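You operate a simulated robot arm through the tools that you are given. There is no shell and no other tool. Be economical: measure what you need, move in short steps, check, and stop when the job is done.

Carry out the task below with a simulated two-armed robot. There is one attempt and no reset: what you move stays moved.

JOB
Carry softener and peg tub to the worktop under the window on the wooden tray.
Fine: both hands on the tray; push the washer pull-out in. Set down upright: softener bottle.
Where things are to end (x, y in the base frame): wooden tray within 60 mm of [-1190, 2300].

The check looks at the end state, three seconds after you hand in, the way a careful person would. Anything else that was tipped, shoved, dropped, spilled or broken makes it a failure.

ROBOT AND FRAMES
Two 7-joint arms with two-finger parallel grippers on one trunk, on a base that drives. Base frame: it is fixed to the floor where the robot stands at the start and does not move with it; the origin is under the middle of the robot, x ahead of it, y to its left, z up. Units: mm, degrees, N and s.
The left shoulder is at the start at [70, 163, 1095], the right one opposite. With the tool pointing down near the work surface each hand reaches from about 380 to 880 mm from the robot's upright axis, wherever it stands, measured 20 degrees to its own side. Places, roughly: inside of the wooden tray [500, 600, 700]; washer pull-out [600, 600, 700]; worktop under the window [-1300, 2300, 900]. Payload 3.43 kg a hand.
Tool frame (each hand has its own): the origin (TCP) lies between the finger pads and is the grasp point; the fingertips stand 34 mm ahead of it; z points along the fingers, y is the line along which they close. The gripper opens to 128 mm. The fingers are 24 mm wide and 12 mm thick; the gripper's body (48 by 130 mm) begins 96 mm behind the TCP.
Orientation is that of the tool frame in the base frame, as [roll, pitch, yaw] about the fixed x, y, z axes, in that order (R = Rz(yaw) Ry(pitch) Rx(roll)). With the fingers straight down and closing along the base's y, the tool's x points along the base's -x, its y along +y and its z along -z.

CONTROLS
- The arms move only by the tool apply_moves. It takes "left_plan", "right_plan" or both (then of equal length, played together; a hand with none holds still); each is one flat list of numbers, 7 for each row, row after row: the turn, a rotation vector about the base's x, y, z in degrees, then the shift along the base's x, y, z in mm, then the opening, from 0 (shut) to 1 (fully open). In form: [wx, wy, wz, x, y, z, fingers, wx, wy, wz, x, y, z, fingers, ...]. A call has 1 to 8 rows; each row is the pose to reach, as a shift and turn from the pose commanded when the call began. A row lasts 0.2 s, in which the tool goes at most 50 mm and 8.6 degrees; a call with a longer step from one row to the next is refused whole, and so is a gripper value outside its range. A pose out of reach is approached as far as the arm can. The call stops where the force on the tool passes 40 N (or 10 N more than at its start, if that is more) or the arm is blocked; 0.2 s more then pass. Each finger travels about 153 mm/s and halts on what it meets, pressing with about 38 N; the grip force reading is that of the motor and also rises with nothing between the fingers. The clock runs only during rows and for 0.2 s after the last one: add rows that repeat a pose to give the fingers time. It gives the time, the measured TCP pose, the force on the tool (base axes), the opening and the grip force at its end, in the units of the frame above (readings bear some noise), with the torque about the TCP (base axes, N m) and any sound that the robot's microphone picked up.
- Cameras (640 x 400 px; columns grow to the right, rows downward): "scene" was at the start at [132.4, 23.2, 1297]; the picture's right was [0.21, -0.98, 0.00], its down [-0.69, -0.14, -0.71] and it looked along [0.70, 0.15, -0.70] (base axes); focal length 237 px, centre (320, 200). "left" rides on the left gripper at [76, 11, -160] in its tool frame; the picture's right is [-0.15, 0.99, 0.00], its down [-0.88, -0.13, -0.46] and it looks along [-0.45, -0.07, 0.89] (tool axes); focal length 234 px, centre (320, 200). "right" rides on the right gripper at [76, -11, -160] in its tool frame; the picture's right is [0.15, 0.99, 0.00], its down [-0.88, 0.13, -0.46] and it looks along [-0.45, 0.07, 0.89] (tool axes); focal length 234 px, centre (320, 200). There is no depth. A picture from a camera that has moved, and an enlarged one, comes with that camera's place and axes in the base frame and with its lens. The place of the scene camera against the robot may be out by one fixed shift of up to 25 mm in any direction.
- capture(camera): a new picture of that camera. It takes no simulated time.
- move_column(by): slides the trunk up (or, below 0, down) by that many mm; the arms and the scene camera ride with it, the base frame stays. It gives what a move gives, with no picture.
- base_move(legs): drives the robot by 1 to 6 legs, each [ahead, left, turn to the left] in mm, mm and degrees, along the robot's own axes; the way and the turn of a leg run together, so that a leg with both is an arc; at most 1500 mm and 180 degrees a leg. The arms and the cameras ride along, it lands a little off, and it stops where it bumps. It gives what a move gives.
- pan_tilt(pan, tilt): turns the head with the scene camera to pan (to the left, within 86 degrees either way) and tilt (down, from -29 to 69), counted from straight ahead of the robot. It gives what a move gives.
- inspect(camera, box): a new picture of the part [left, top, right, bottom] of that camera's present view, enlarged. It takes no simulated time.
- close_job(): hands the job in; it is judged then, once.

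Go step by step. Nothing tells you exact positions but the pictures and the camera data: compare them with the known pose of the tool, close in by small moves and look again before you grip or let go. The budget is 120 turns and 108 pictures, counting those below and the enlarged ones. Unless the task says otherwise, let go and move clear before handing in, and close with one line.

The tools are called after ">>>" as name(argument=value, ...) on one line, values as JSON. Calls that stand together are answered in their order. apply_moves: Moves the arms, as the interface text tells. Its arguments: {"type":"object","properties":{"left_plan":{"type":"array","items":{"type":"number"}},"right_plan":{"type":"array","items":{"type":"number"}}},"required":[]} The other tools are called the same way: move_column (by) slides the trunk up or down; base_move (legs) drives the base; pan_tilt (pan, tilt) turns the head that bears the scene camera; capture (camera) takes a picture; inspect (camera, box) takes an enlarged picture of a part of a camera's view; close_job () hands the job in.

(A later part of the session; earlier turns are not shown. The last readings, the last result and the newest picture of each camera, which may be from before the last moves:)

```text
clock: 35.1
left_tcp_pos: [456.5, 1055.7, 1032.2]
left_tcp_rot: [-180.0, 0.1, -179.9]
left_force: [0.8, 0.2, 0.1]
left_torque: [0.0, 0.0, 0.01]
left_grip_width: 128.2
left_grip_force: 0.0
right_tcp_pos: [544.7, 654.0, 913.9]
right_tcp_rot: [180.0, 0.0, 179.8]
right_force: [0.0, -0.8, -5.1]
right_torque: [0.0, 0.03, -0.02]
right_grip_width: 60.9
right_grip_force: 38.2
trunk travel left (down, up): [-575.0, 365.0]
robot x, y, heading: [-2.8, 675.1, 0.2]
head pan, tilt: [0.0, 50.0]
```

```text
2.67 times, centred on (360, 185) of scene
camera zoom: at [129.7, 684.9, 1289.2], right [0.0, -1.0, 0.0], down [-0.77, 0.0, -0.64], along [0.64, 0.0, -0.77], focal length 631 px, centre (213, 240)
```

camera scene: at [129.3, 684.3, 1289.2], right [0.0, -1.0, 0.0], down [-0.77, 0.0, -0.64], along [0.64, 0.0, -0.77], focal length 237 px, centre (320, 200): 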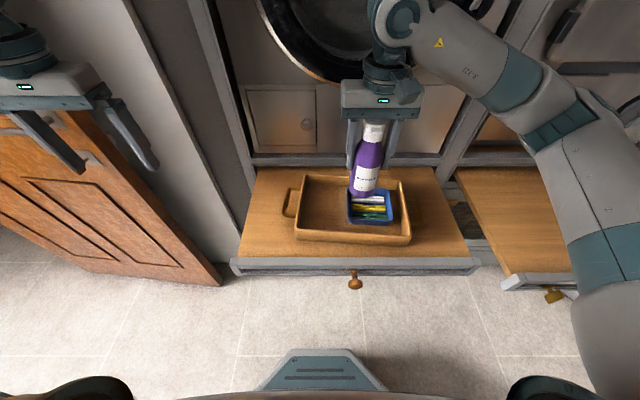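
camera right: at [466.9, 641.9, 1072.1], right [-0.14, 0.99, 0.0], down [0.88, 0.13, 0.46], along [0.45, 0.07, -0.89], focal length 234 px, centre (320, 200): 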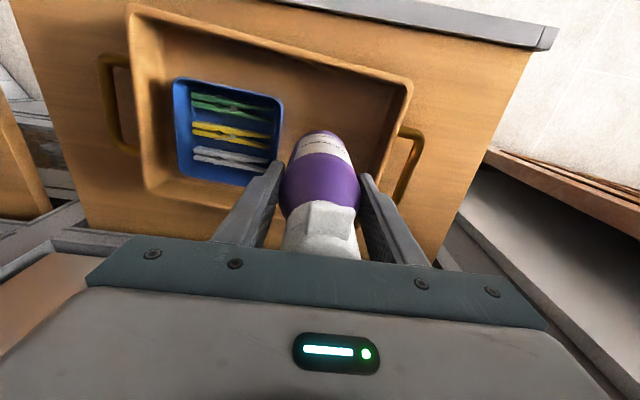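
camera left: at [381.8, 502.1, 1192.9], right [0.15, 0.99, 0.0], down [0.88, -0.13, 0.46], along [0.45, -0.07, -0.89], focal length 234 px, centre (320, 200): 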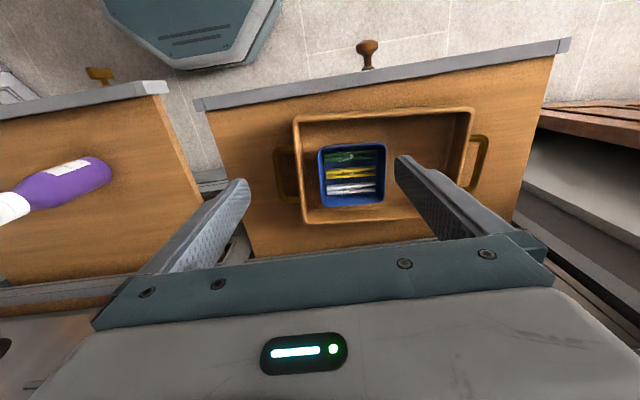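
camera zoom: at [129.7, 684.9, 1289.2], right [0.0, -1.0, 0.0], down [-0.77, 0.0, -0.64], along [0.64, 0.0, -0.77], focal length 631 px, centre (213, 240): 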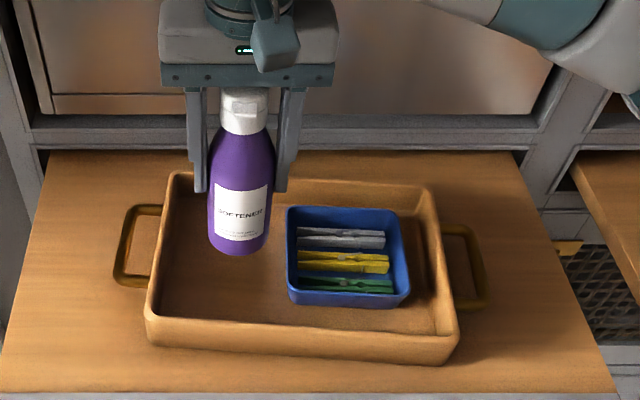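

Position is fine. I lower it to the tray floor.

>>> apply_moves(right_plan=[0, 0, 0, 0, 0, -30, 0.35, 0, 0, 0, 0, 0, -50, 0.35, 0, 0, 0, 0, 0, -60, 0.35, 0, 0, 0, 0, 0, -64, 0.35, 0, 0, 0, 0, 0, -64, 0.35])

>>> inspect(camera="scene", box=[240, 110, 480, 260])

```text
clock: 36.3
left_tcp_pos: [453.9, 1054.6, 1033.7]
left_tcp_rot: [180.0, 0.2, -179.9]
left_force: [0.4, 0.1, -0.2]
left_torque: [-0.02, 0.0, 0.0]
left_grip_width: 127.7
left_grip_force: 0.2
right_tcp_pos: [542.8, 653.5, 852.4]
right_tcp_rot: [180.0, 0.3, 180.0]
right_force: [0.9, -5.0, 29.4]
right_torque: [-0.37, 0.41, -0.01]
right_grip_width: 60.8
right_grip_force: 38.2
trunk travel left (down, up): [-575.0, 365.0]
robot x, y, heading: [2.1, 677.7, -0.2]
head pan, tilt: [0.0, 50.0]
```

```text
2.67 times, centred on (360, 185) of scene
camera zoom: at [126.3, 684.1, 1290.0], right [0.0, -1.0, 0.0], down [-0.76, 0.0, -0.64], along [0.64, 0.0, -0.76], focal length 631 px, centre (213, 240)
```

zoom: 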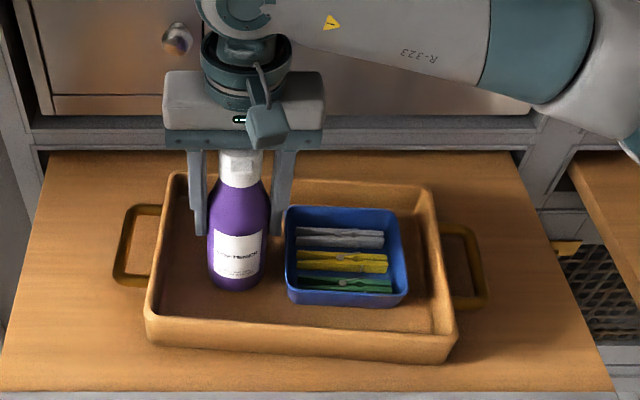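

The bottle stands on the tray floor. I relieve the force, open moderately and rise.

>>> apply_moves(right_plan=[0, 0, 0, 0, 0, 2, 0.35, 0, 0, 0, 0, 0, 2, 0.65, 0, 0, 0, 0, 0, 2, 0.8, 0, 0, 0, 0, 0, 42, 0.8, 0, 0, 0, 0, 0, 88, 0.8, 0, 0, 0, 0, 0, 134, 0.8, 0, 0, 0, 0, 0, 180, 0.8])

>>> capture(camera="right")

>>> inspect(camera="scene", box=[240, 110, 480, 260])

```text
clock: 37.9
left_tcp_pos: [455.4, 1057.4, 1032.7]
left_tcp_rot: [180.0, -0.1, -180.0]
left_force: [0.1, -0.1, -0.5]
left_torque: [-0.01, -0.03, 0.03]
left_grip_width: 127.8
left_grip_force: 0.1
right_tcp_pos: [543.4, 657.1, 1030.0]
right_tcp_rot: [179.9, 0.0, 179.9]
right_force: [-0.7, 0.6, 0.2]
right_torque: [-0.03, -0.04, 0.01]
right_grip_width: 102.3
right_grip_force: 0.1
trunk travel left (down, up): [-575.0, 365.0]
robot x, y, heading: [1.4, 681.9, 0.1]
head pan, tilt: [0.0, 50.0]
```

```text
72 pictures are left
camera right: at [465.5, 644.5, 1188.3], right [-0.14, 0.99, 0.0], down [0.88, 0.13, 0.46], along [0.45, 0.07, -0.89], focal length 234 px, centre (320, 200)
```

right: 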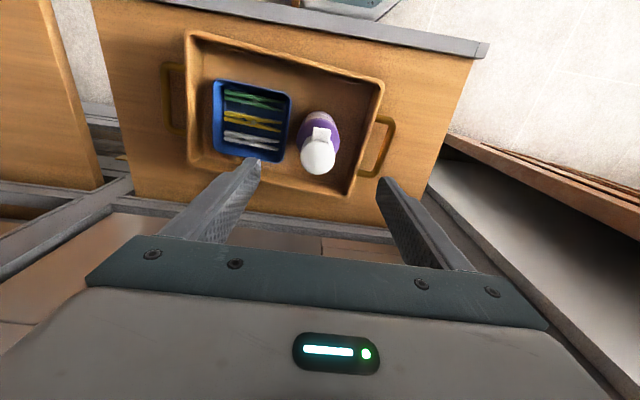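

```text
2.67 times, centred on (360, 185) of scene
camera zoom: at [127.9, 685.0, 1289.3], right [0.0, -1.0, 0.0], down [-0.77, 0.0, -0.64], along [0.64, 0.0, -0.77], focal length 631 px, centre (213, 240)
```

zoom: 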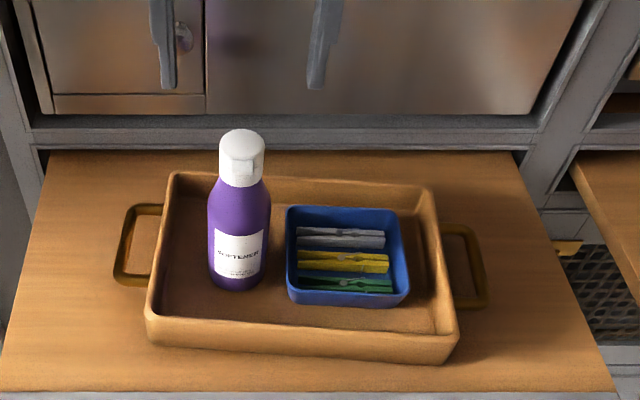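

Both items are in the tray. I re-centre the robot on the tray and bring both hands above the handles.

>>> base_move(legs=[[0, -95, 0]])

>>> apply_moves(left_plan=[0, 0, 0, 20, -36, 0, 0.5, 0, 0, 0, 40, -72, 0, 0.5, 0, 0, 0, 60, -108, -20, 0.5, 0, 0, 0, 80, -144, -40, 0.5, 0, 0, 0, 95, -176, -60, 0.5], right_plan=[0, 0, 0, -5, -36, 0, 0.5, 0, 0, 0, -10, -72, 0, 0.5, 0, 0, 0, -10, -108, -20, 0.5, 0, 0, 0, -10, -144, -40, 0.5, 0, 0, 0, -10, -171, -60, 0.5])

>>> capture(camera="left")

>>> capture(camera="right")

```text
clock: 39.0
left_tcp_pos: [455.7, 961.3, 1033.0]
left_tcp_rot: [-179.9, 0.0, -179.9]
left_force: [0.1, -0.1, 1.0]
left_torque: [-0.01, 0.01, -0.04]
left_grip_width: 128.1
left_grip_force: 0.0
right_tcp_pos: [543.6, 561.0, 1029.3]
right_tcp_rot: [-180.0, -0.1, 179.8]
right_force: [0.6, -0.2, 0.9]
right_torque: [0.01, -0.02, 0.01]
right_grip_width: 102.2
right_grip_force: 0.1
trunk travel left (down, up): [-575.0, 365.0]
robot x, y, heading: [1.4, 586.0, 0.0]
head pan, tilt: [0.0, 50.0]
```

```text
clock: 40.2
left_tcp_pos: [553.3, 784.7, 970.3]
left_tcp_rot: [180.0, 0.1, -179.7]
left_force: [-0.6, 0.4, 0.3]
left_torque: [0.02, 0.04, 0.01]
left_grip_width: 64.0
left_grip_force: 0.1
right_tcp_pos: [535.4, 390.8, 967.5]
right_tcp_rot: [-180.0, -0.1, 179.9]
right_force: [0.1, 0.3, -0.1]
right_torque: [0.04, 0.03, 0.0]
right_grip_width: 64.0
right_grip_force: 0.0
trunk travel left (down, up): [-575.0, 365.0]
robot x, y, heading: [1.2, 582.5, -0.0]
head pan, tilt: [0.0, 50.0]
```

```text
70 pictures are left
camera left: at [477.2, 794.5, 1131.5], right [0.14, 0.99, 0.0], down [0.88, -0.13, 0.46], along [0.45, -0.06, -0.89], focal length 234 px, centre (320, 200)
```

left: 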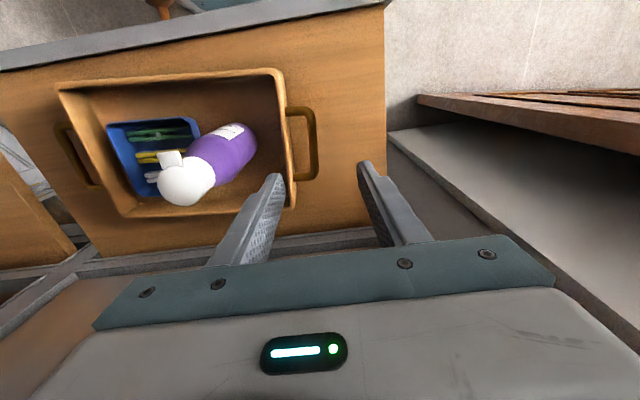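

```text
69 pictures are left
camera right: at [457.5, 379.0, 1126.6], right [-0.15, 0.99, 0.0], down [0.88, 0.13, 0.45], along [0.45, 0.07, -0.89], focal length 234 px, centre (320, 200)
```

right: 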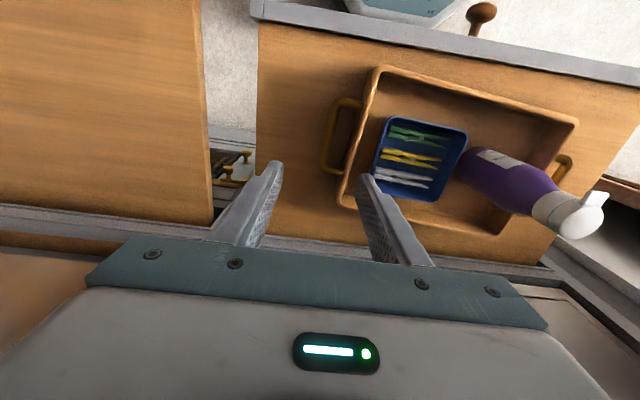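

The handle bars look to be at [563, 773] and [528, 405], z≈785, with about a 28 mm gap to the wall. I set a narrow opening, align yaw by -5° and hover just above.

>>> apply_moves(left_plan=[0, 0, -2.5, 5, -6, -40, 0.3, 0, 0, -5, 10, -12, -85, 0.2, 0, 0, -5, 10, -12, -125, 0.2], right_plan=[0, 0, -2.5, -4, 7, -40, 0.3, 0, 0, -5, -7, 14, -85, 0.2, 0, 0, -5, -7, 14, -125, 0.2])

>>> capture(camera="left")

>>> capture(camera="right")

>>> capture(camera="scene")

```text
clock: 41.0
left_tcp_pos: [564.4, 775.0, 845.7]
left_tcp_rot: [180.0, 0.0, 175.1]
left_force: [0.5, 0.0, 0.5]
left_torque: [-0.04, 0.02, 0.01]
left_grip_width: 25.8
left_grip_force: 0.1
right_tcp_pos: [528.1, 404.6, 843.2]
right_tcp_rot: [-180.0, 0.0, 174.9]
right_force: [0.1, 0.3, -0.3]
right_torque: [0.03, 0.02, 0.03]
right_grip_width: 25.6
right_grip_force: 0.0
trunk travel left (down, up): [-575.0, 365.0]
robot x, y, heading: [2.0, 583.8, 0.1]
head pan, tilt: [0.0, 50.0]
```

```text
68 pictures are left
camera left: at [489.6, 790.0, 1004.9], right [0.23, 0.97, 0.0], down [0.87, -0.2, 0.46], along [0.44, -0.11, -0.89], focal length 234 px, centre (320, 200)
```

left: 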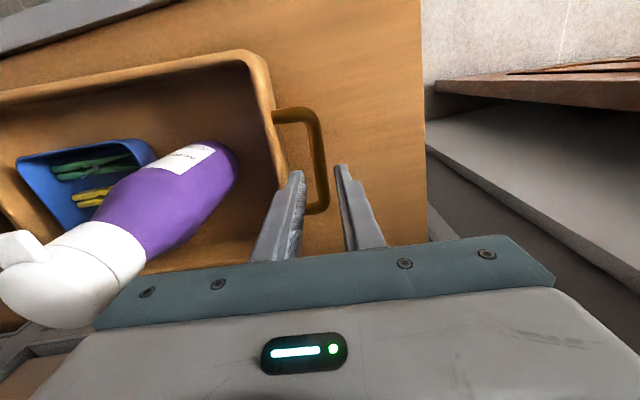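

```text
67 pictures are left
camera right: at [448.9, 399.5, 1000.9], right [-0.06, 1.0, 0.0], down [0.89, 0.05, 0.46], along [0.46, 0.03, -0.89], focal length 234 px, centre (320, 200)
```

right: 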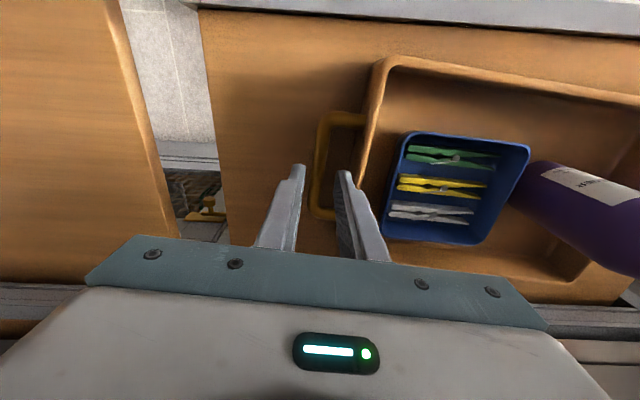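

```text
66 pictures are left
camera scene: at [130.2, 590.7, 1289.3], right [0.0, -1.0, 0.0], down [-0.77, 0.0, -0.64], along [0.64, 0.0, -0.77], focal length 237 px, centre (320, 200)
```

scene: 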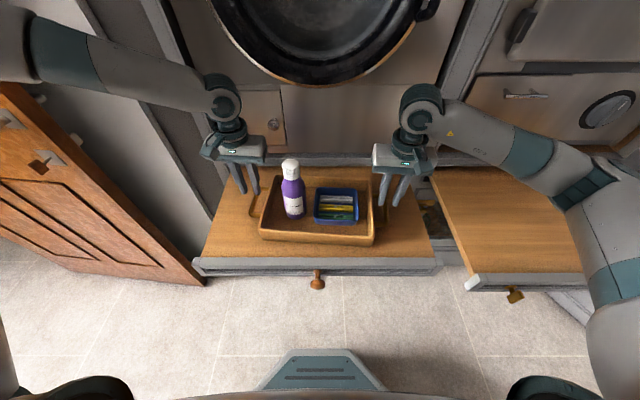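

I enlarge both wrist views to verify that the bars sit between the fingers.

>>> inspect(camera="left", box=[240, 90, 400, 190])

>>> inspect(camera="right", box=[240, 90, 400, 190])

```text
4.00 times, centred on (320, 140) of left
camera zoom: at [489.6, 790.0, 1004.9], right [0.23, 0.97, 0.0], down [0.87, -0.2, 0.46], along [0.44, -0.11, -0.89], focal length 937 px, centre (320, 440)
```

zoom: 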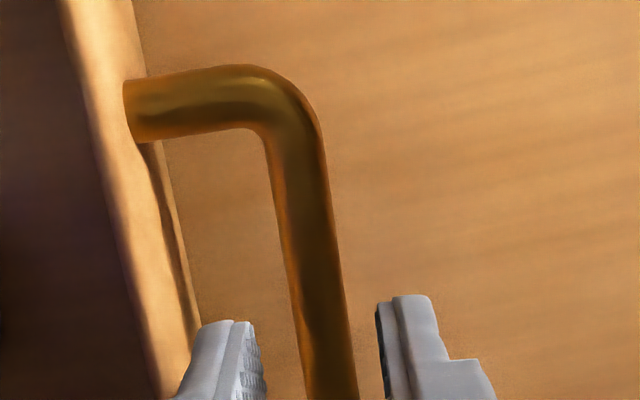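

```text
4.00 times, centred on (320, 140) of right
camera zoom: at [448.9, 399.5, 1000.9], right [-0.06, 1.0, 0.0], down [0.89, 0.05, 0.46], along [0.46, 0.03, -0.89], focal length 937 px, centre (320, 440)
```

zoom: 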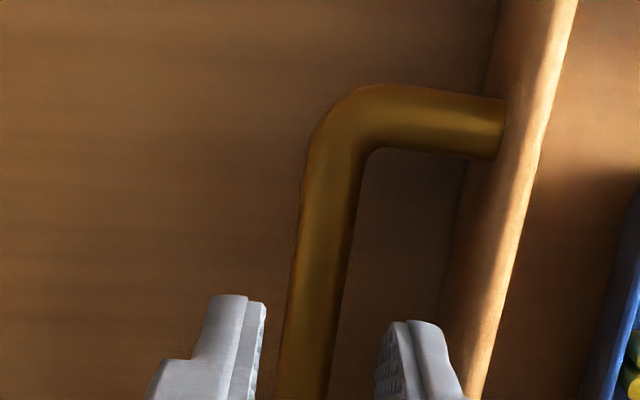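

The bars are centred between the fingers. I descend to about z 788 and grip both handles.

>>> apply_moves(left_plan=[0, 0, 0, -2, 0, -25, 0.2, 0, 0, 0, -2, 0, -45, 0.2, 0, 0, 0, -2, 0, -56, 0.2], right_plan=[0, 0, 0, 0, -1, -25, 0.2, 0, 0, 0, 0, -1, -45, 0.2, 0, 0, 0, 0, -1, -54, 0.2])

>>> inspect(camera="left", box=[200, 90, 440, 240])

>>> inspect(camera="right", box=[200, 90, 440, 240])

```text
clock: 41.9
left_tcp_pos: [551.9, 787.4, 804.1]
left_tcp_rot: [-179.9, 0.0, 175.1]
left_force: [-0.9, -4.9, 0.2]
left_torque: [-0.13, 0.09, -0.07]
left_grip_width: 28.9
left_grip_force: 2.6
left hand out of reach, approached as far as the arm can: row 1, 2, 3
right_tcp_pos: [526.9, 403.8, 788.4]
right_tcp_rot: [-180.0, 0.1, 174.9]
right_force: [-0.1, 0.9, 0.0]
right_torque: [0.03, 0.03, -0.01]
right_grip_width: 26.3
right_grip_force: 0.3
trunk travel left (down, up): [-575.0, 365.0]
robot x, y, heading: [-3.0, 584.6, 0.2]
head pan, tilt: [0.0, 50.0]
```

```text
2.67 times, centred on (320, 165) of left
camera zoom: at [478.3, 803.2, 964.3], right [0.23, 0.97, 0.0], down [0.87, -0.2, 0.46], along [0.44, -0.11, -0.89], focal length 624 px, centre (320, 293)
```

zoom: 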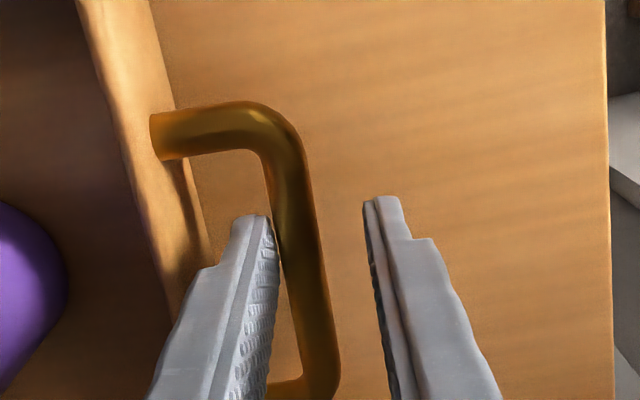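

```text
2.67 times, centred on (320, 165) of right
camera zoom: at [448.2, 399.0, 947.5], right [-0.06, 1.0, 0.0], down [0.89, 0.05, 0.46], along [0.46, 0.03, -0.89], focal length 624 px, centre (320, 293)
```

zoom: 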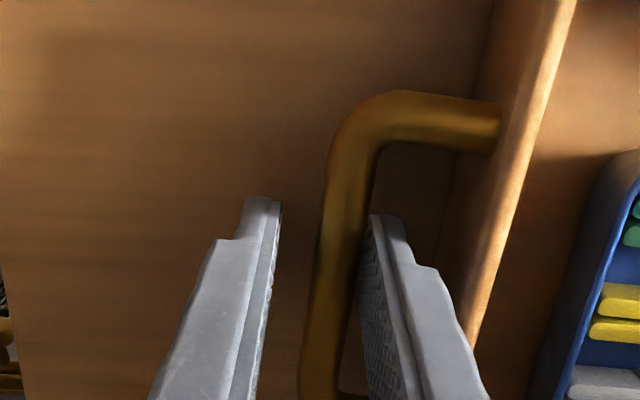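

The left arm hit a joint limit and drifted against the bar. I back it straight up and check where it is.

>>> apply_moves(left_plan=[0, 0, 0, 2, 0, 28, 0.25, 0, 0, 0, 2, 0, 56, 0.25], right_plan=[0, 0, 0, 0, 0, 30, 0.25, 0, 0, 0, 0, 0, 54, 0.25])

>>> capture(camera="left")

>>> capture(camera="right")

```text
clock: 42.5
left_tcp_pos: [554.7, 788.3, 862.3]
left_tcp_rot: [179.9, -0.1, 175.1]
left_force: [0.4, 0.9, 0.9]
left_torque: [-0.02, -0.02, -0.01]
left_grip_width: 32.2
left_grip_force: 0.1
right_tcp_pos: [526.3, 403.1, 842.8]
right_tcp_rot: [180.0, 0.0, 174.9]
right_force: [-1.6, -0.1, -0.7]
right_torque: [-0.02, -0.02, -0.01]
right_grip_width: 31.9
right_grip_force: 0.0
trunk travel left (down, up): [-575.0, 365.0]
robot x, y, heading: [-0.8, 588.2, -0.0]
head pan, tilt: [0.0, 50.0]
```

```text
61 pictures are left
camera left: at [480.3, 803.1, 1021.5], right [0.23, 0.97, 0.0], down [0.87, -0.2, 0.46], along [0.44, -0.1, -0.89], focal length 234 px, centre (320, 200)
```

left: 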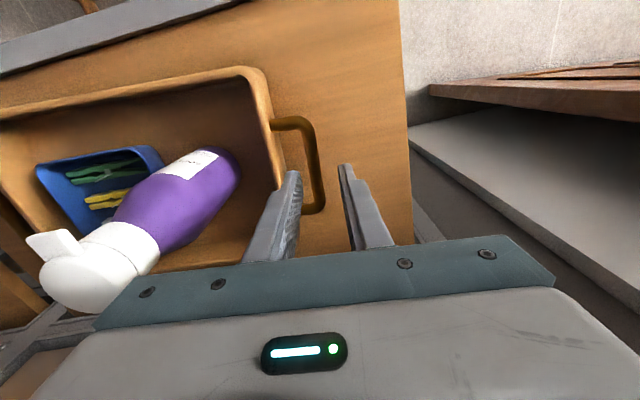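

```text
60 pictures are left
camera right: at [448.5, 397.7, 1002.9], right [-0.06, 1.0, 0.0], down [0.89, 0.05, 0.46], along [0.45, 0.03, -0.89], focal length 234 px, centre (320, 200)
```

right: 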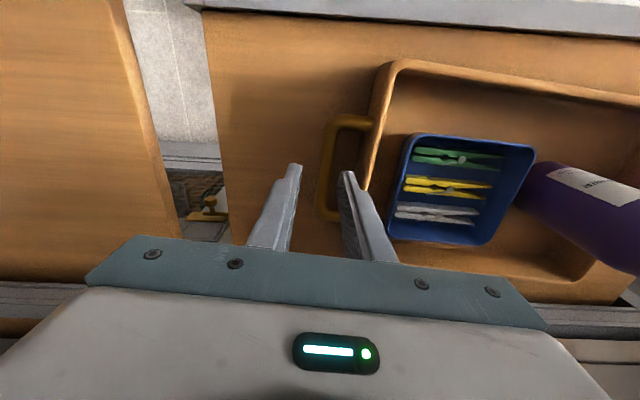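

The tray slid only a few mm. I'll give the left arm more room: raise both hands, drive right 100 mm, and come back over the handles.

>>> apply_moves(left_plan=[0, 0, 0, 0, 5, 45, 0.25, 0, 0, 0, 0, 10, 90, 0.25, 0, 0, 0, 0, 15, 135, 0.25], right_plan=[0, 0, 0, 0, -5, 45, 0.25, 0, 0, 0, 0, -10, 90, 0.25, 0, 0, 0, 0, -15, 135, 0.25])

>>> base_move(legs=[[0, -100, 0]])

```text
clock: 43.2
left_tcp_pos: [555.5, 799.2, 1000.0]
left_tcp_rot: [-180.0, 0.0, 175.1]
left_force: [-0.6, 0.0, -0.6]
left_torque: [0.02, -0.04, -0.01]
left_grip_width: 32.1
left_grip_force: 0.0
right_tcp_pos: [530.3, 388.5, 979.4]
right_tcp_rot: [180.0, 0.1, 174.8]
right_force: [-0.6, 0.0, -0.5]
right_torque: [-0.03, -0.04, -0.01]
right_grip_width: 32.1
right_grip_force: 0.1
trunk travel left (down, up): [-575.0, 365.0]
robot x, y, heading: [0.2, 583.1, 0.0]
head pan, tilt: [0.0, 50.0]
```

```text
clock: 44.4
left_tcp_pos: [556.0, 698.5, 999.5]
left_tcp_rot: [-180.0, 0.0, 175.1]
left_force: [-0.3, -0.5, -0.3]
left_torque: [0.02, -0.03, -0.02]
left_grip_width: 32.2
left_grip_force: 0.0
right_tcp_pos: [530.4, 286.6, 979.2]
right_tcp_rot: [179.9, -0.1, 174.8]
right_force: [-0.2, -0.2, 0.0]
right_torque: [0.02, 0.0, 0.01]
right_grip_width: 32.1
right_grip_force: 0.0
trunk travel left (down, up): [-575.0, 365.0]
robot x, y, heading: [2.2, 481.6, -0.0]
head pan, tilt: [0.0, 50.0]
```

I bring both hands back over the handles at [560, 781] and [529, 408] and lower to z≈845.

>>> apply_moves(left_plan=[0, 0, 0, 2, 28, 0, 0.22, 0, 0, 0, 4, 56, 0, 0.22, 0, 0, 0, 4, 83, 0, 0.22, 0, 0, 0, 4, 83, -40, 0.22, 0, 0, 0, 4, 83, -80, 0.22, 0, 0, 0, 4, 83, -120, 0.22, 0, 0, 0, 4, 83, -154, 0.22], right_plan=[0, 0, 0, 0, 40, 0, 0.22, 0, 0, 0, 0, 80, 0, 0.22, 0, 0, 0, 0, 121, 0, 0.22, 0, 0, 0, 0, 121, -40, 0.22, 0, 0, 0, 0, 121, -80, 0.22, 0, 0, 0, 0, 121, -120, 0.22, 0, 0, 0, 0, 121, -134, 0.22])

>>> inspect(camera="left", box=[200, 90, 440, 240])

>>> inspect(camera="right", box=[200, 90, 440, 240])

```text
clock: 46.0
left_tcp_pos: [559.7, 780.1, 845.2]
left_tcp_rot: [-180.0, 0.0, 175.1]
left_force: [-0.1, -0.5, 1.5]
left_torque: [-0.02, 0.01, 0.02]
left_grip_width: 28.2
left_grip_force: 0.1
right_tcp_pos: [530.5, 408.0, 843.0]
right_tcp_rot: [-180.0, 0.1, 174.9]
right_force: [0.2, 1.1, -1.3]
right_torque: [0.06, 0.02, 0.0]
right_grip_width: 28.4
right_grip_force: 0.0
trunk travel left (down, up): [-575.0, 365.0]
robot x, y, heading: [-2.4, 478.6, 0.0]
head pan, tilt: [0.0, 50.0]
```

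```text
2.67 times, centred on (320, 165) of left
camera zoom: at [486.3, 796.6, 1005.2], right [0.23, 0.97, 0.0], down [0.87, -0.21, 0.46], along [0.44, -0.11, -0.89], focal length 624 px, centre (320, 293)
```

zoom: 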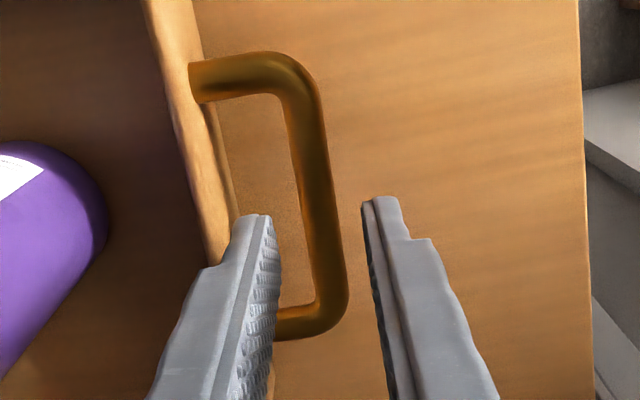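

```text
2.67 times, centred on (320, 165) of right
camera zoom: at [451.7, 403.0, 1002.8], right [-0.06, 1.0, 0.0], down [0.89, 0.05, 0.46], along [0.46, 0.03, -0.89], focal length 624 px, centre (320, 293)
```

zoom: 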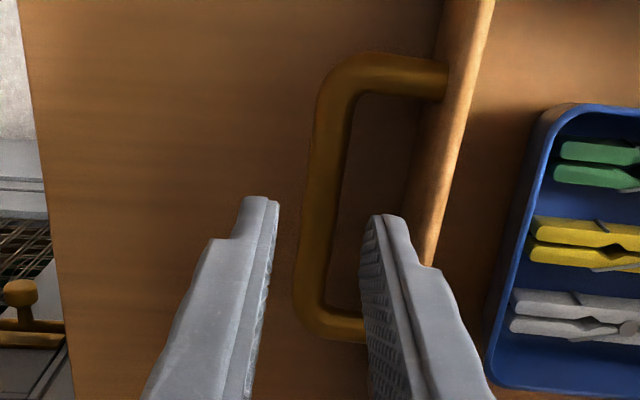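

Both bars are centred. I descend.

>>> apply_moves(left_plan=[0, 0, 0, 0, 0, -25, 0.22, 0, 0, 0, 0, 0, -45, 0.22, 0, 0, 0, 0, 0, -57, 0.22], right_plan=[0, 0, 0, 0, 0, -25, 0.22, 0, 0, 0, 0, 0, -45, 0.22, 0, 0, 0, 0, 0, -55, 0.22])

>>> inspect(camera="left", box=[200, 90, 440, 240])

>>> inspect(camera="right", box=[200, 90, 440, 240])

```text
clock: 46.8
left_tcp_pos: [560.4, 780.1, 785.5]
left_tcp_rot: [-180.0, 0.0, 175.0]
left_force: [0.3, -0.8, -0.9]
left_torque: [-0.01, 0.01, 0.0]
left_grip_width: 28.3
left_grip_force: 0.0
right_tcp_pos: [531.0, 407.8, 789.7]
right_tcp_rot: [-180.0, 0.0, 175.0]
right_force: [1.1, 0.2, 0.0]
right_torque: [0.01, 0.0, -0.01]
right_grip_width: 28.4
right_grip_force: 0.2
trunk travel left (down, up): [-575.0, 365.0]
robot x, y, heading: [-1.2, 481.2, 0.1]
head pan, tilt: [0.0, 50.0]
```

```text
2.67 times, centred on (320, 165) of left
camera zoom: at [486.6, 796.3, 946.4], right [0.23, 0.97, 0.0], down [0.87, -0.21, 0.46], along [0.44, -0.1, -0.89], focal length 624 px, centre (320, 293)
```

zoom: 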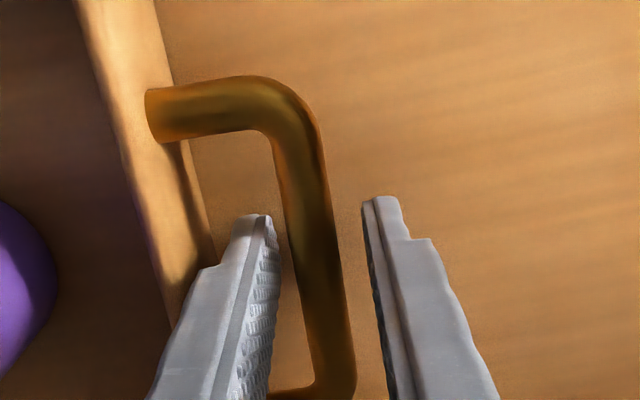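

```text
2.67 times, centred on (320, 165) of right
camera zoom: at [452.3, 402.2, 948.2], right [-0.06, 1.0, 0.0], down [0.89, 0.05, 0.46], along [0.45, 0.03, -0.89], focal length 624 px, centre (320, 293)
```

zoom: 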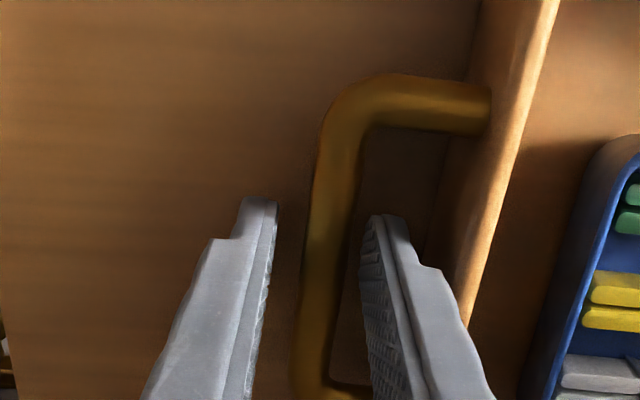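

I lower the right a touch and close both grippers.

>>> apply_moves(left_plan=[0, 0, 0, 0, 0, -2, 0.22, 0, 0, 0, 0, 0, -2, 0.02, 0, 0, 0, 0, 0, -2, 0.02, 0, 0, 0, 0, 0, -2, 0.02], right_plan=[0, 0, 0, 0, 0, -6, 0.22, 0, 0, 0, 0, 0, -6, 0.02, 0, 0, 0, 0, 0, -6, 0.02, 0, 0, 0, 0, 0, -6, 0.02])

>>> capture(camera="left")

>>> capture(camera="right")

```text
clock: 47.8
left_tcp_pos: [559.5, 778.5, 783.9]
left_tcp_rot: [-179.8, -0.1, 175.0]
left_force: [-3.0, -30.9, 0.7]
left_torque: [-0.18, 0.28, -0.45]
left_grip_width: 13.4
left_grip_force: 38.2
right_tcp_pos: [530.1, 407.7, 783.5]
right_tcp_rot: [179.7, 0.0, 175.1]
right_force: [2.4, 30.9, -0.2]
right_torque: [0.14, -0.4, 0.87]
right_grip_width: 13.2
right_grip_force: 38.4
trunk travel left (down, up): [-575.0, 365.0]
robot x, y, heading: [-4.2, 482.4, -0.1]
head pan, tilt: [0.0, 50.0]
```

```text
55 pictures are left
camera left: at [486.1, 795.2, 945.1], right [0.23, 0.97, 0.0], down [0.87, -0.2, 0.46], along [0.44, -0.11, -0.89], focal length 234 px, centre (320, 200)
```

left: 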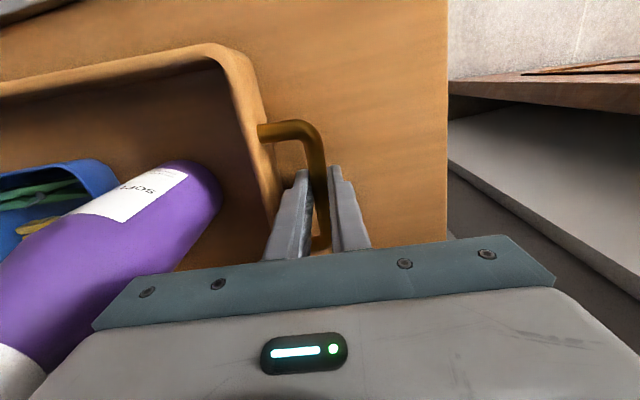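

```text
54 pictures are left
camera right: at [451.2, 403.1, 942.6], right [-0.06, 1.0, 0.0], down [0.89, 0.05, 0.46], along [0.46, 0.03, -0.89], focal length 234 px, centre (320, 200)
```

right: 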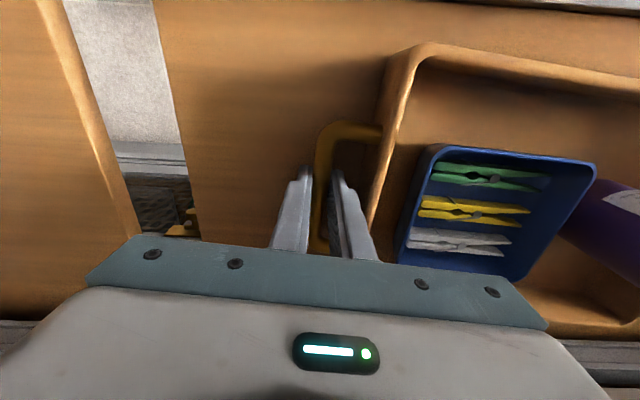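

Both handles gripped, hands about 3 mm too wide (31 N tension). I relieve this and then lift with the trunk so both rise equally.

>>> apply_moves(left_plan=[0, 0, 0, 0, -1.5, 0, 0.02, 0, 0, 0, 0, -1.5, 0, 0.02], right_plan=[0, 0, 0, 0, 1.5, 0, 0.02, 0, 0, 0, 0, 1.5, 0, 0.02])

>>> move_column(by=15)

>>> capture(camera="scene")

```text
clock: 48.4
left_tcp_pos: [560.4, 778.4, 785.2]
left_tcp_rot: [-179.9, 0.1, 175.0]
left_force: [-2.6, -31.8, -0.5]
left_torque: [-0.24, 0.09, -0.48]
left_grip_width: 13.5
left_grip_force: 38.3
right_tcp_pos: [528.6, 409.1, 785.4]
right_tcp_rot: [179.8, 0.0, 175.1]
right_force: [0.4, 27.7, 1.6]
right_torque: [0.15, 0.14, 0.87]
right_grip_width: 13.4
right_grip_force: 38.4
trunk travel left (down, up): [-575.0, 365.0]
robot x, y, heading: [0.4, 480.4, -0.0]
head pan, tilt: [0.0, 50.0]
```

```text
clock: 49.0
left_tcp_pos: [561.0, 779.2, 798.3]
left_tcp_rot: [-179.9, 0.1, 175.1]
left_force: [-1.7, -31.6, -6.7]
left_torque: [-0.23, -0.1, -0.45]
left_grip_width: 13.7
left_grip_force: 37.6
right_tcp_pos: [531.2, 409.8, 797.1]
right_tcp_rot: [179.8, 0.0, 175.0]
right_force: [0.7, 31.1, -5.7]
right_torque: [0.17, 0.14, 0.9]
right_grip_width: 13.7
right_grip_force: 37.8
trunk travel left (down, up): [-590.0, 350.0]
robot x, y, heading: [-1.1, 483.8, 0.2]
head pan, tilt: [0.0, 50.0]
```

```text
53 pictures are left
camera scene: at [130.4, 489.1, 1304.1], right [0.0, -1.0, 0.0], down [-0.77, 0.0, -0.64], along [0.64, 0.0, -0.77], focal length 237 px, centre (320, 200)
```

scene: 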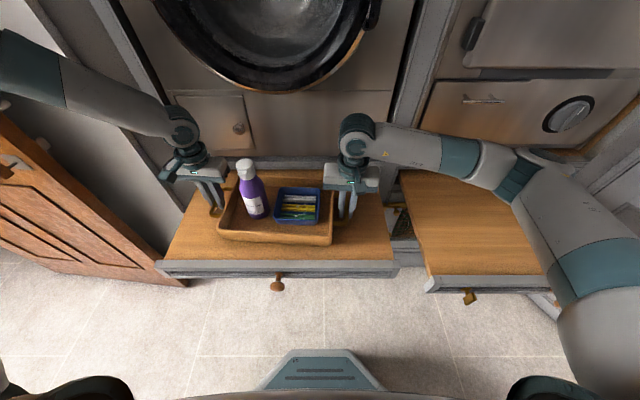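

The tray is up off the shelf, carried by both hands. I ease the sideways tension a bit more.

>>> apply_moves(left_plan=[0, 0, 0, 0, -2, 0, 0.02, 0, 0, 0, 0, -4, 0, 0.02, 0, 0, 0, 0, -4, 0, 0.02], right_plan=[0, 0, 0, 0, 2, 0, 0.02, 0, 0, 0, 0, 4, 0, 0.02, 0, 0, 0, 0, 4, 0, 0.02])

>>> move_column(by=60)

>>> inspect(camera="scene", box=[150, 100, 430, 275])

```text
clock: 49.8
left_tcp_pos: [560.3, 777.6, 798.8]
left_tcp_rot: [179.7, 0.0, 175.3]
left_force: [1.9, 12.2, -5.8]
left_torque: [0.07, -0.23, -0.44]
left_grip_width: 13.6
left_grip_force: 38.0
right_tcp_pos: [530.5, 410.6, 797.6]
right_tcp_rot: [-179.7, 0.0, 174.9]
right_force: [-3.0, -11.8, -4.3]
right_torque: [-0.07, 0.26, 0.86]
right_grip_width: 13.7
right_grip_force: 37.8
trunk travel left (down, up): [-590.0, 350.0]
robot x, y, heading: [-1.7, 482.2, -0.1]
head pan, tilt: [0.0, 50.0]
```

```text
clock: 50.8
left_tcp_pos: [559.2, 779.7, 859.3]
left_tcp_rot: [179.7, -0.2, 175.2]
left_force: [1.6, 0.6, -5.3]
left_torque: [0.05, 0.18, -0.47]
left_grip_width: 13.0
left_grip_force: 37.9
right_tcp_pos: [530.3, 411.0, 858.7]
right_tcp_rot: [-179.5, -0.1, 174.9]
right_force: [-1.1, -0.5, -4.3]
right_torque: [0.02, -0.21, 0.96]
right_grip_width: 13.9
right_grip_force: 37.7
trunk travel left (down, up): [-651.0, 289.0]
robot x, y, heading: [-2.3, 481.3, -0.2]
head pan, tilt: [0.0, 50.0]
stopped: the force on the tool passed its limit (the readings are from after the stop); the commanded pose is now the measured one
```

```text
2.29 times, centred on (290, 188) of scene
camera zoom: at [130.4, 489.2, 1365.5], right [0.0, -1.0, 0.0], down [-0.77, 0.0, -0.64], along [0.64, 0.0, -0.77], focal length 541 px, centre (389, 229)
```

zoom: 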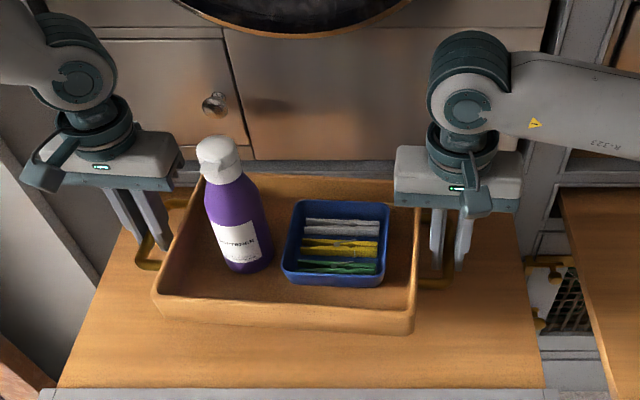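

The tray is level and the hands are nearly force-free. I back off from the shelf, raise the trunk, and look at the far worktop from there.

>>> base_move(legs=[[-200, 0, 0]])

>>> move_column(by=150)

>>> capture(camera="scene")

```text
clock: 52.4
left_tcp_pos: [358.3, 777.2, 858.7]
left_tcp_rot: [179.7, -0.2, 175.1]
left_force: [1.3, 3.0, -6.1]
left_torque: [0.03, -0.09, -0.49]
left_grip_width: 13.7
left_grip_force: 37.5
right_tcp_pos: [328.3, 408.3, 858.8]
right_tcp_rot: [-179.5, -0.2, 174.6]
right_force: [-1.4, -2.2, -5.5]
right_torque: [-0.03, 0.11, 0.89]
right_grip_width: 13.7
right_grip_force: 37.9
trunk travel left (down, up): [-651.0, 289.0]
robot x, y, heading: [-200.7, 481.1, -0.3]
head pan, tilt: [0.0, 50.0]
```

```text
clock: 54.2
left_tcp_pos: [358.3, 778.6, 1009.3]
left_tcp_rot: [179.7, -0.1, 175.1]
left_force: [1.0, -0.1, -5.6]
left_torque: [-0.03, -0.08, -0.44]
left_grip_width: 13.5
left_grip_force: 37.9
right_tcp_pos: [328.0, 407.9, 1007.7]
right_tcp_rot: [-179.6, -0.1, 174.6]
right_force: [-0.7, -0.4, -5.0]
right_torque: [0.01, 0.05, 0.92]
right_grip_width: 13.7
right_grip_force: 38.0
trunk travel left (down, up): [-801.0, 139.0]
robot x, y, heading: [-206.0, 481.3, -0.4]
head pan, tilt: [0.0, 50.0]
```

```text
51 pictures are left
camera scene: at [-72.2, 488.9, 1515.3], right [0.0, -1.0, 0.0], down [-0.77, 0.0, -0.64], along [0.64, 0.0, -0.77], focal length 237 px, centre (320, 200)
```

scene: 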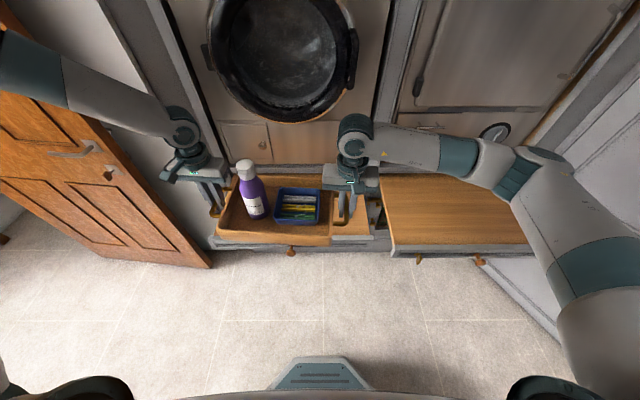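

The tray is level at about z 965 (bottom). I look left toward the worktop before driving.

>>> pan_tilt(pan=86, tilt=25)

>>> capture(camera="scene")

```text
clock: 55.8
left_tcp_pos: [359.3, 777.5, 1009.1]
left_tcp_rot: [179.7, -0.4, 175.0]
left_force: [1.5, 0.1, -5.9]
left_torque: [-0.03, 0.05, -0.48]
left_grip_width: 13.2
left_grip_force: 38.2
right_tcp_pos: [327.9, 408.5, 1009.0]
right_tcp_rot: [-179.5, 0.0, 174.6]
right_force: [-0.9, -0.3, -5.1]
right_torque: [0.01, 0.0, 0.92]
right_grip_width: 13.7
right_grip_force: 37.6
trunk travel left (down, up): [-801.0, 139.0]
robot x, y, heading: [-206.0, 480.4, -0.1]
head pan, tilt: [85.9, 25.0]
```

```text
50 pictures are left
camera scene: at [-142.5, 580.9, 1552.9], right [1.0, -0.07, 0.0], down [-0.03, -0.42, -0.91], along [0.07, 0.9, -0.42], focal length 237 px, centre (320, 200)
```

scene: 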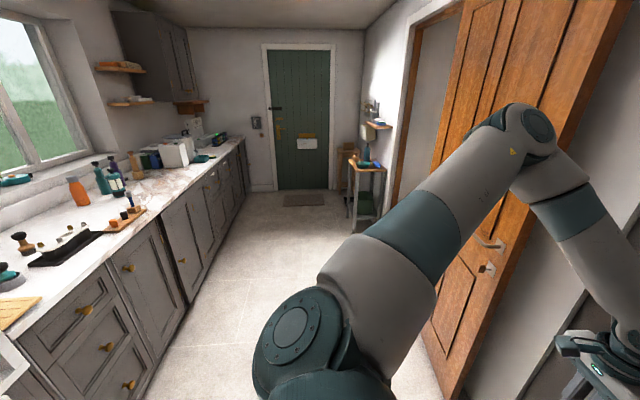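

I zoom onto the target area of the worktop.

>>> inspect(camera="scene", box=[0, 110, 256, 270])

```text
2.50 times, centred on (128, 190) of scene
camera zoom: at [-142.5, 580.9, 1552.9], right [1.0, -0.07, 0.0], down [-0.03, -0.42, -0.91], along [0.07, 0.9, -0.42], focal length 592 px, centre (800, 225)
```

zoom: 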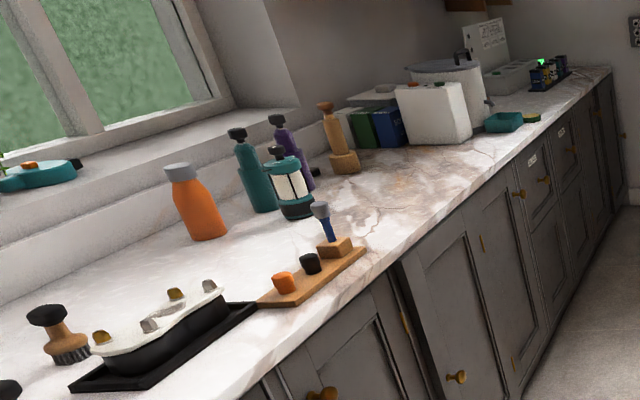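

The target area (about y 2115–2485, x -1290…-1090) is free: the brush stand ends near y≈1930 and the teal bottle is at x≈-1380. I turn left 90° first and check that the load stays steady.

>>> base_move(legs=[[0, 0, 90]])

>>> pan_tilt(pan=0, tilt=40)

>>> capture(camera="scene")

```text
clock: 60.0
left_tcp_pos: [-507.4, 1039.5, 1009.1]
left_tcp_rot: [179.7, -0.2, -94.2]
left_force: [-0.2, 1.7, -5.4]
left_torque: [-0.01, 0.01, -0.46]
left_grip_width: 13.5
left_grip_force: 38.2
right_tcp_pos: [-137.1, 1015.8, 1009.1]
right_tcp_rot: [-179.6, -0.1, -94.5]
right_force: [1.8, -2.0, -4.8]
right_torque: [0.0, -0.02, 0.95]
right_grip_width: 13.7
right_grip_force: 37.8
trunk travel left (down, up): [-801.0, 139.0]
robot x, y, heading: [-203.1, 479.5, 90.6]
head pan, tilt: [85.9, 25.0]
```

```text
clock: 61.6
left_tcp_pos: [-506.6, 1039.1, 1008.8]
left_tcp_rot: [179.7, -0.2, -94.1]
left_force: [-0.3, 2.2, -6.2]
left_torque: [0.12, -0.01, -0.47]
left_grip_width: 13.2
left_grip_force: 37.5
right_tcp_pos: [-137.9, 1014.9, 1008.7]
right_tcp_rot: [-179.6, -0.2, -94.6]
right_force: [-0.2, -0.9, -5.6]
right_torque: [-0.08, -0.01, 0.92]
right_grip_width: 13.7
right_grip_force: 38.3
trunk travel left (down, up): [-801.0, 139.0]
robot x, y, heading: [-204.6, 481.8, 90.7]
head pan, tilt: [0.0, 40.0]
```

```text
48 pictures are left
camera scene: at [-203.1, 625.5, 1529.6], right [1.0, 0.01, 0.0], down [0.01, -0.64, -0.77], along [-0.01, 0.77, -0.64], focal length 237 px, centre (320, 200)
```

scene: 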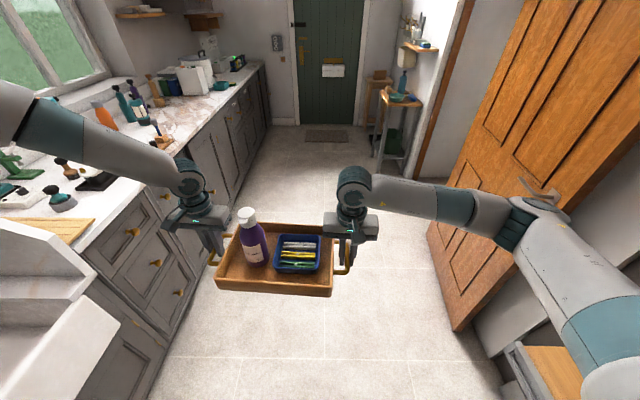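

Load is steady. I drive forward along the aisle, edging a bit right for left-elbow clearance.

>>> base_move(legs=[[1000, -80, 0]])

>>> capture(camera="scene")

```text
clock: 66.9
left_tcp_pos: [-469.5, 2051.0, 1009.6]
left_tcp_rot: [179.8, -0.2, -92.5]
left_force: [0.1, 1.4, -6.7]
left_torque: [0.04, -0.03, -0.52]
left_grip_width: 13.8
left_grip_force: 38.4
right_tcp_pos: [-99.4, 2035.6, 1008.8]
right_tcp_rot: [-179.5, -0.1, -92.8]
right_force: [-0.2, -0.6, -5.5]
right_torque: [0.01, -0.02, 0.91]
right_grip_width: 13.9
right_grip_force: 37.6
trunk travel left (down, up): [-801.0, 139.0]
robot x, y, heading: [-150.7, 1499.3, 92.5]
head pan, tilt: [0.0, 40.0]
```

```text
47 pictures are left
camera scene: at [-154.5, 1644.5, 1529.6], right [1.0, 0.04, 0.0], down [0.03, -0.64, -0.77], along [-0.03, 0.76, -0.64], focal length 237 px, centre (320, 200)
```

scene: 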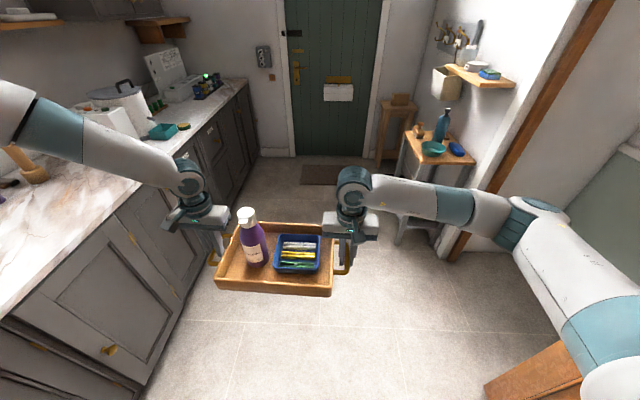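

Everything is steady. I advance 500 mm more, then turn left to face the worktop.

>>> base_move(legs=[[500, 0, 0], [0, 0, 87.5]])

>>> capture(camera="scene")

```text
clock: 73.5
left_tcp_pos: [-741.8, 1722.6, 1008.8]
left_tcp_rot: [179.7, -0.2, -6.7]
left_force: [-1.2, -0.3, -5.0]
left_torque: [-0.04, -0.04, -0.49]
left_grip_width: 13.5
left_grip_force: 38.0
right_tcp_pos: [-700.8, 2089.8, 1008.6]
right_tcp_rot: [-179.6, -0.2, -7.1]
right_force: [0.6, 0.7, -5.7]
right_torque: [0.0, -0.01, 0.92]
right_grip_width: 13.8
right_grip_force: 38.4
trunk travel left (down, up): [-801.0, 139.0]
robot x, y, heading: [-170.7, 2000.4, 178.3]
head pan, tilt: [0.0, 40.0]
```

```text
46 pictures are left
camera scene: at [-306.7, 2010.5, 1529.6], right [0.03, 1.0, 0.0], down [0.64, -0.02, -0.77], along [-0.76, 0.02, -0.64], focal length 237 px, centre (320, 200)
```

scene: 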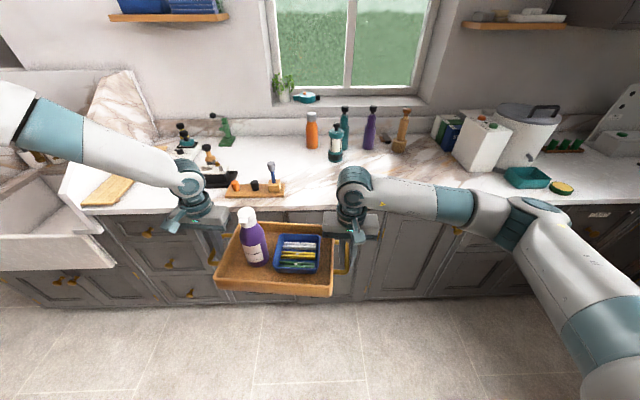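

The worktop target area is clear. I turn 5° more to square the tray, then read positions.

>>> base_move(legs=[[0, 0, 5]])

```text
clock: 74.4
left_tcp_pos: [-716.1, 1675.7, 1009.9]
left_tcp_rot: [179.7, -0.3, -1.6]
left_force: [-1.7, 0.5, -6.1]
left_torque: [0.0, 0.01, -0.42]
left_grip_width: 13.6
left_grip_force: 38.0
right_tcp_pos: [-707.2, 2045.8, 1008.2]
right_tcp_rot: [-179.5, -0.1, -2.1]
right_force: [1.2, 0.8, -5.8]
right_torque: [-0.04, -0.01, 0.97]
right_grip_width: 13.9
right_grip_force: 38.4
trunk travel left (down, up): [-801.0, 139.0]
robot x, y, heading: [-174.2, 2000.2, -176.6]
head pan, tilt: [0.0, 40.0]
```

Hand midpoint is [-712, 1861]. I strafe right to line up in y and check before going in.

>>> base_move(legs=[[0, -461, 0]])

>>> capture(camera="scene")

>>> capture(camera="right")

```text
clock: 77.2
left_tcp_pos: [-742.2, 2132.3, 1008.8]
left_tcp_rot: [179.6, -0.2, -1.9]
left_force: [-1.0, 0.7, -6.5]
left_torque: [0.0, 0.02, -0.48]
left_grip_width: 13.3
left_grip_force: 37.9
right_tcp_pos: [-730.2, 2502.8, 1006.6]
right_tcp_rot: [-179.3, -0.1, -2.4]
right_force: [-0.9, 0.6, -4.4]
right_torque: [0.0, -0.06, 0.87]
right_grip_width: 13.6
right_grip_force: 38.0
trunk travel left (down, up): [-801.0, 139.0]
robot x, y, heading: [-195.7, 2456.6, -176.9]
head pan, tilt: [0.0, 40.0]
```

```text
45 pictures are left
camera scene: at [-330.7, 2456.0, 1529.5], right [-0.05, 1.0, 0.0], down [0.64, 0.03, -0.77], along [-0.76, -0.04, -0.64], focal length 237 px, centre (320, 200)
```

scene: 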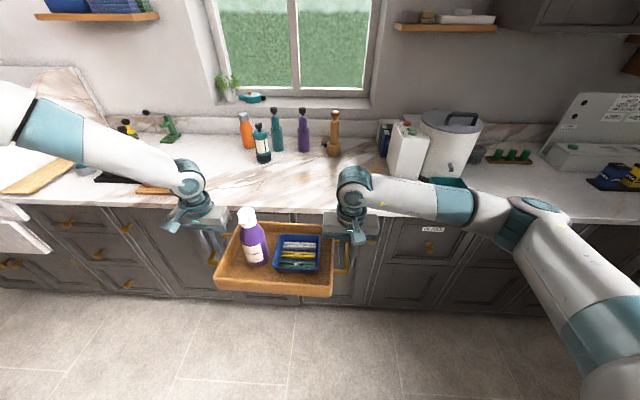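

```text
44 pictures are left
camera right: at [-656.7, 2509.2, 1167.4], right [0.11, -0.99, -0.01], down [-0.89, -0.1, 0.45], along [-0.45, -0.04, -0.89], focal length 234 px, centre (320, 200)
```

right: 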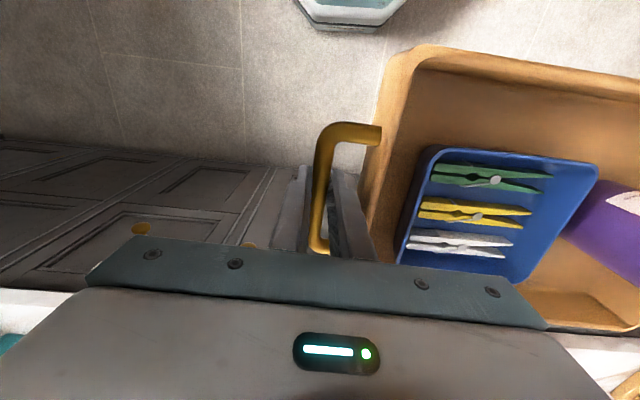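

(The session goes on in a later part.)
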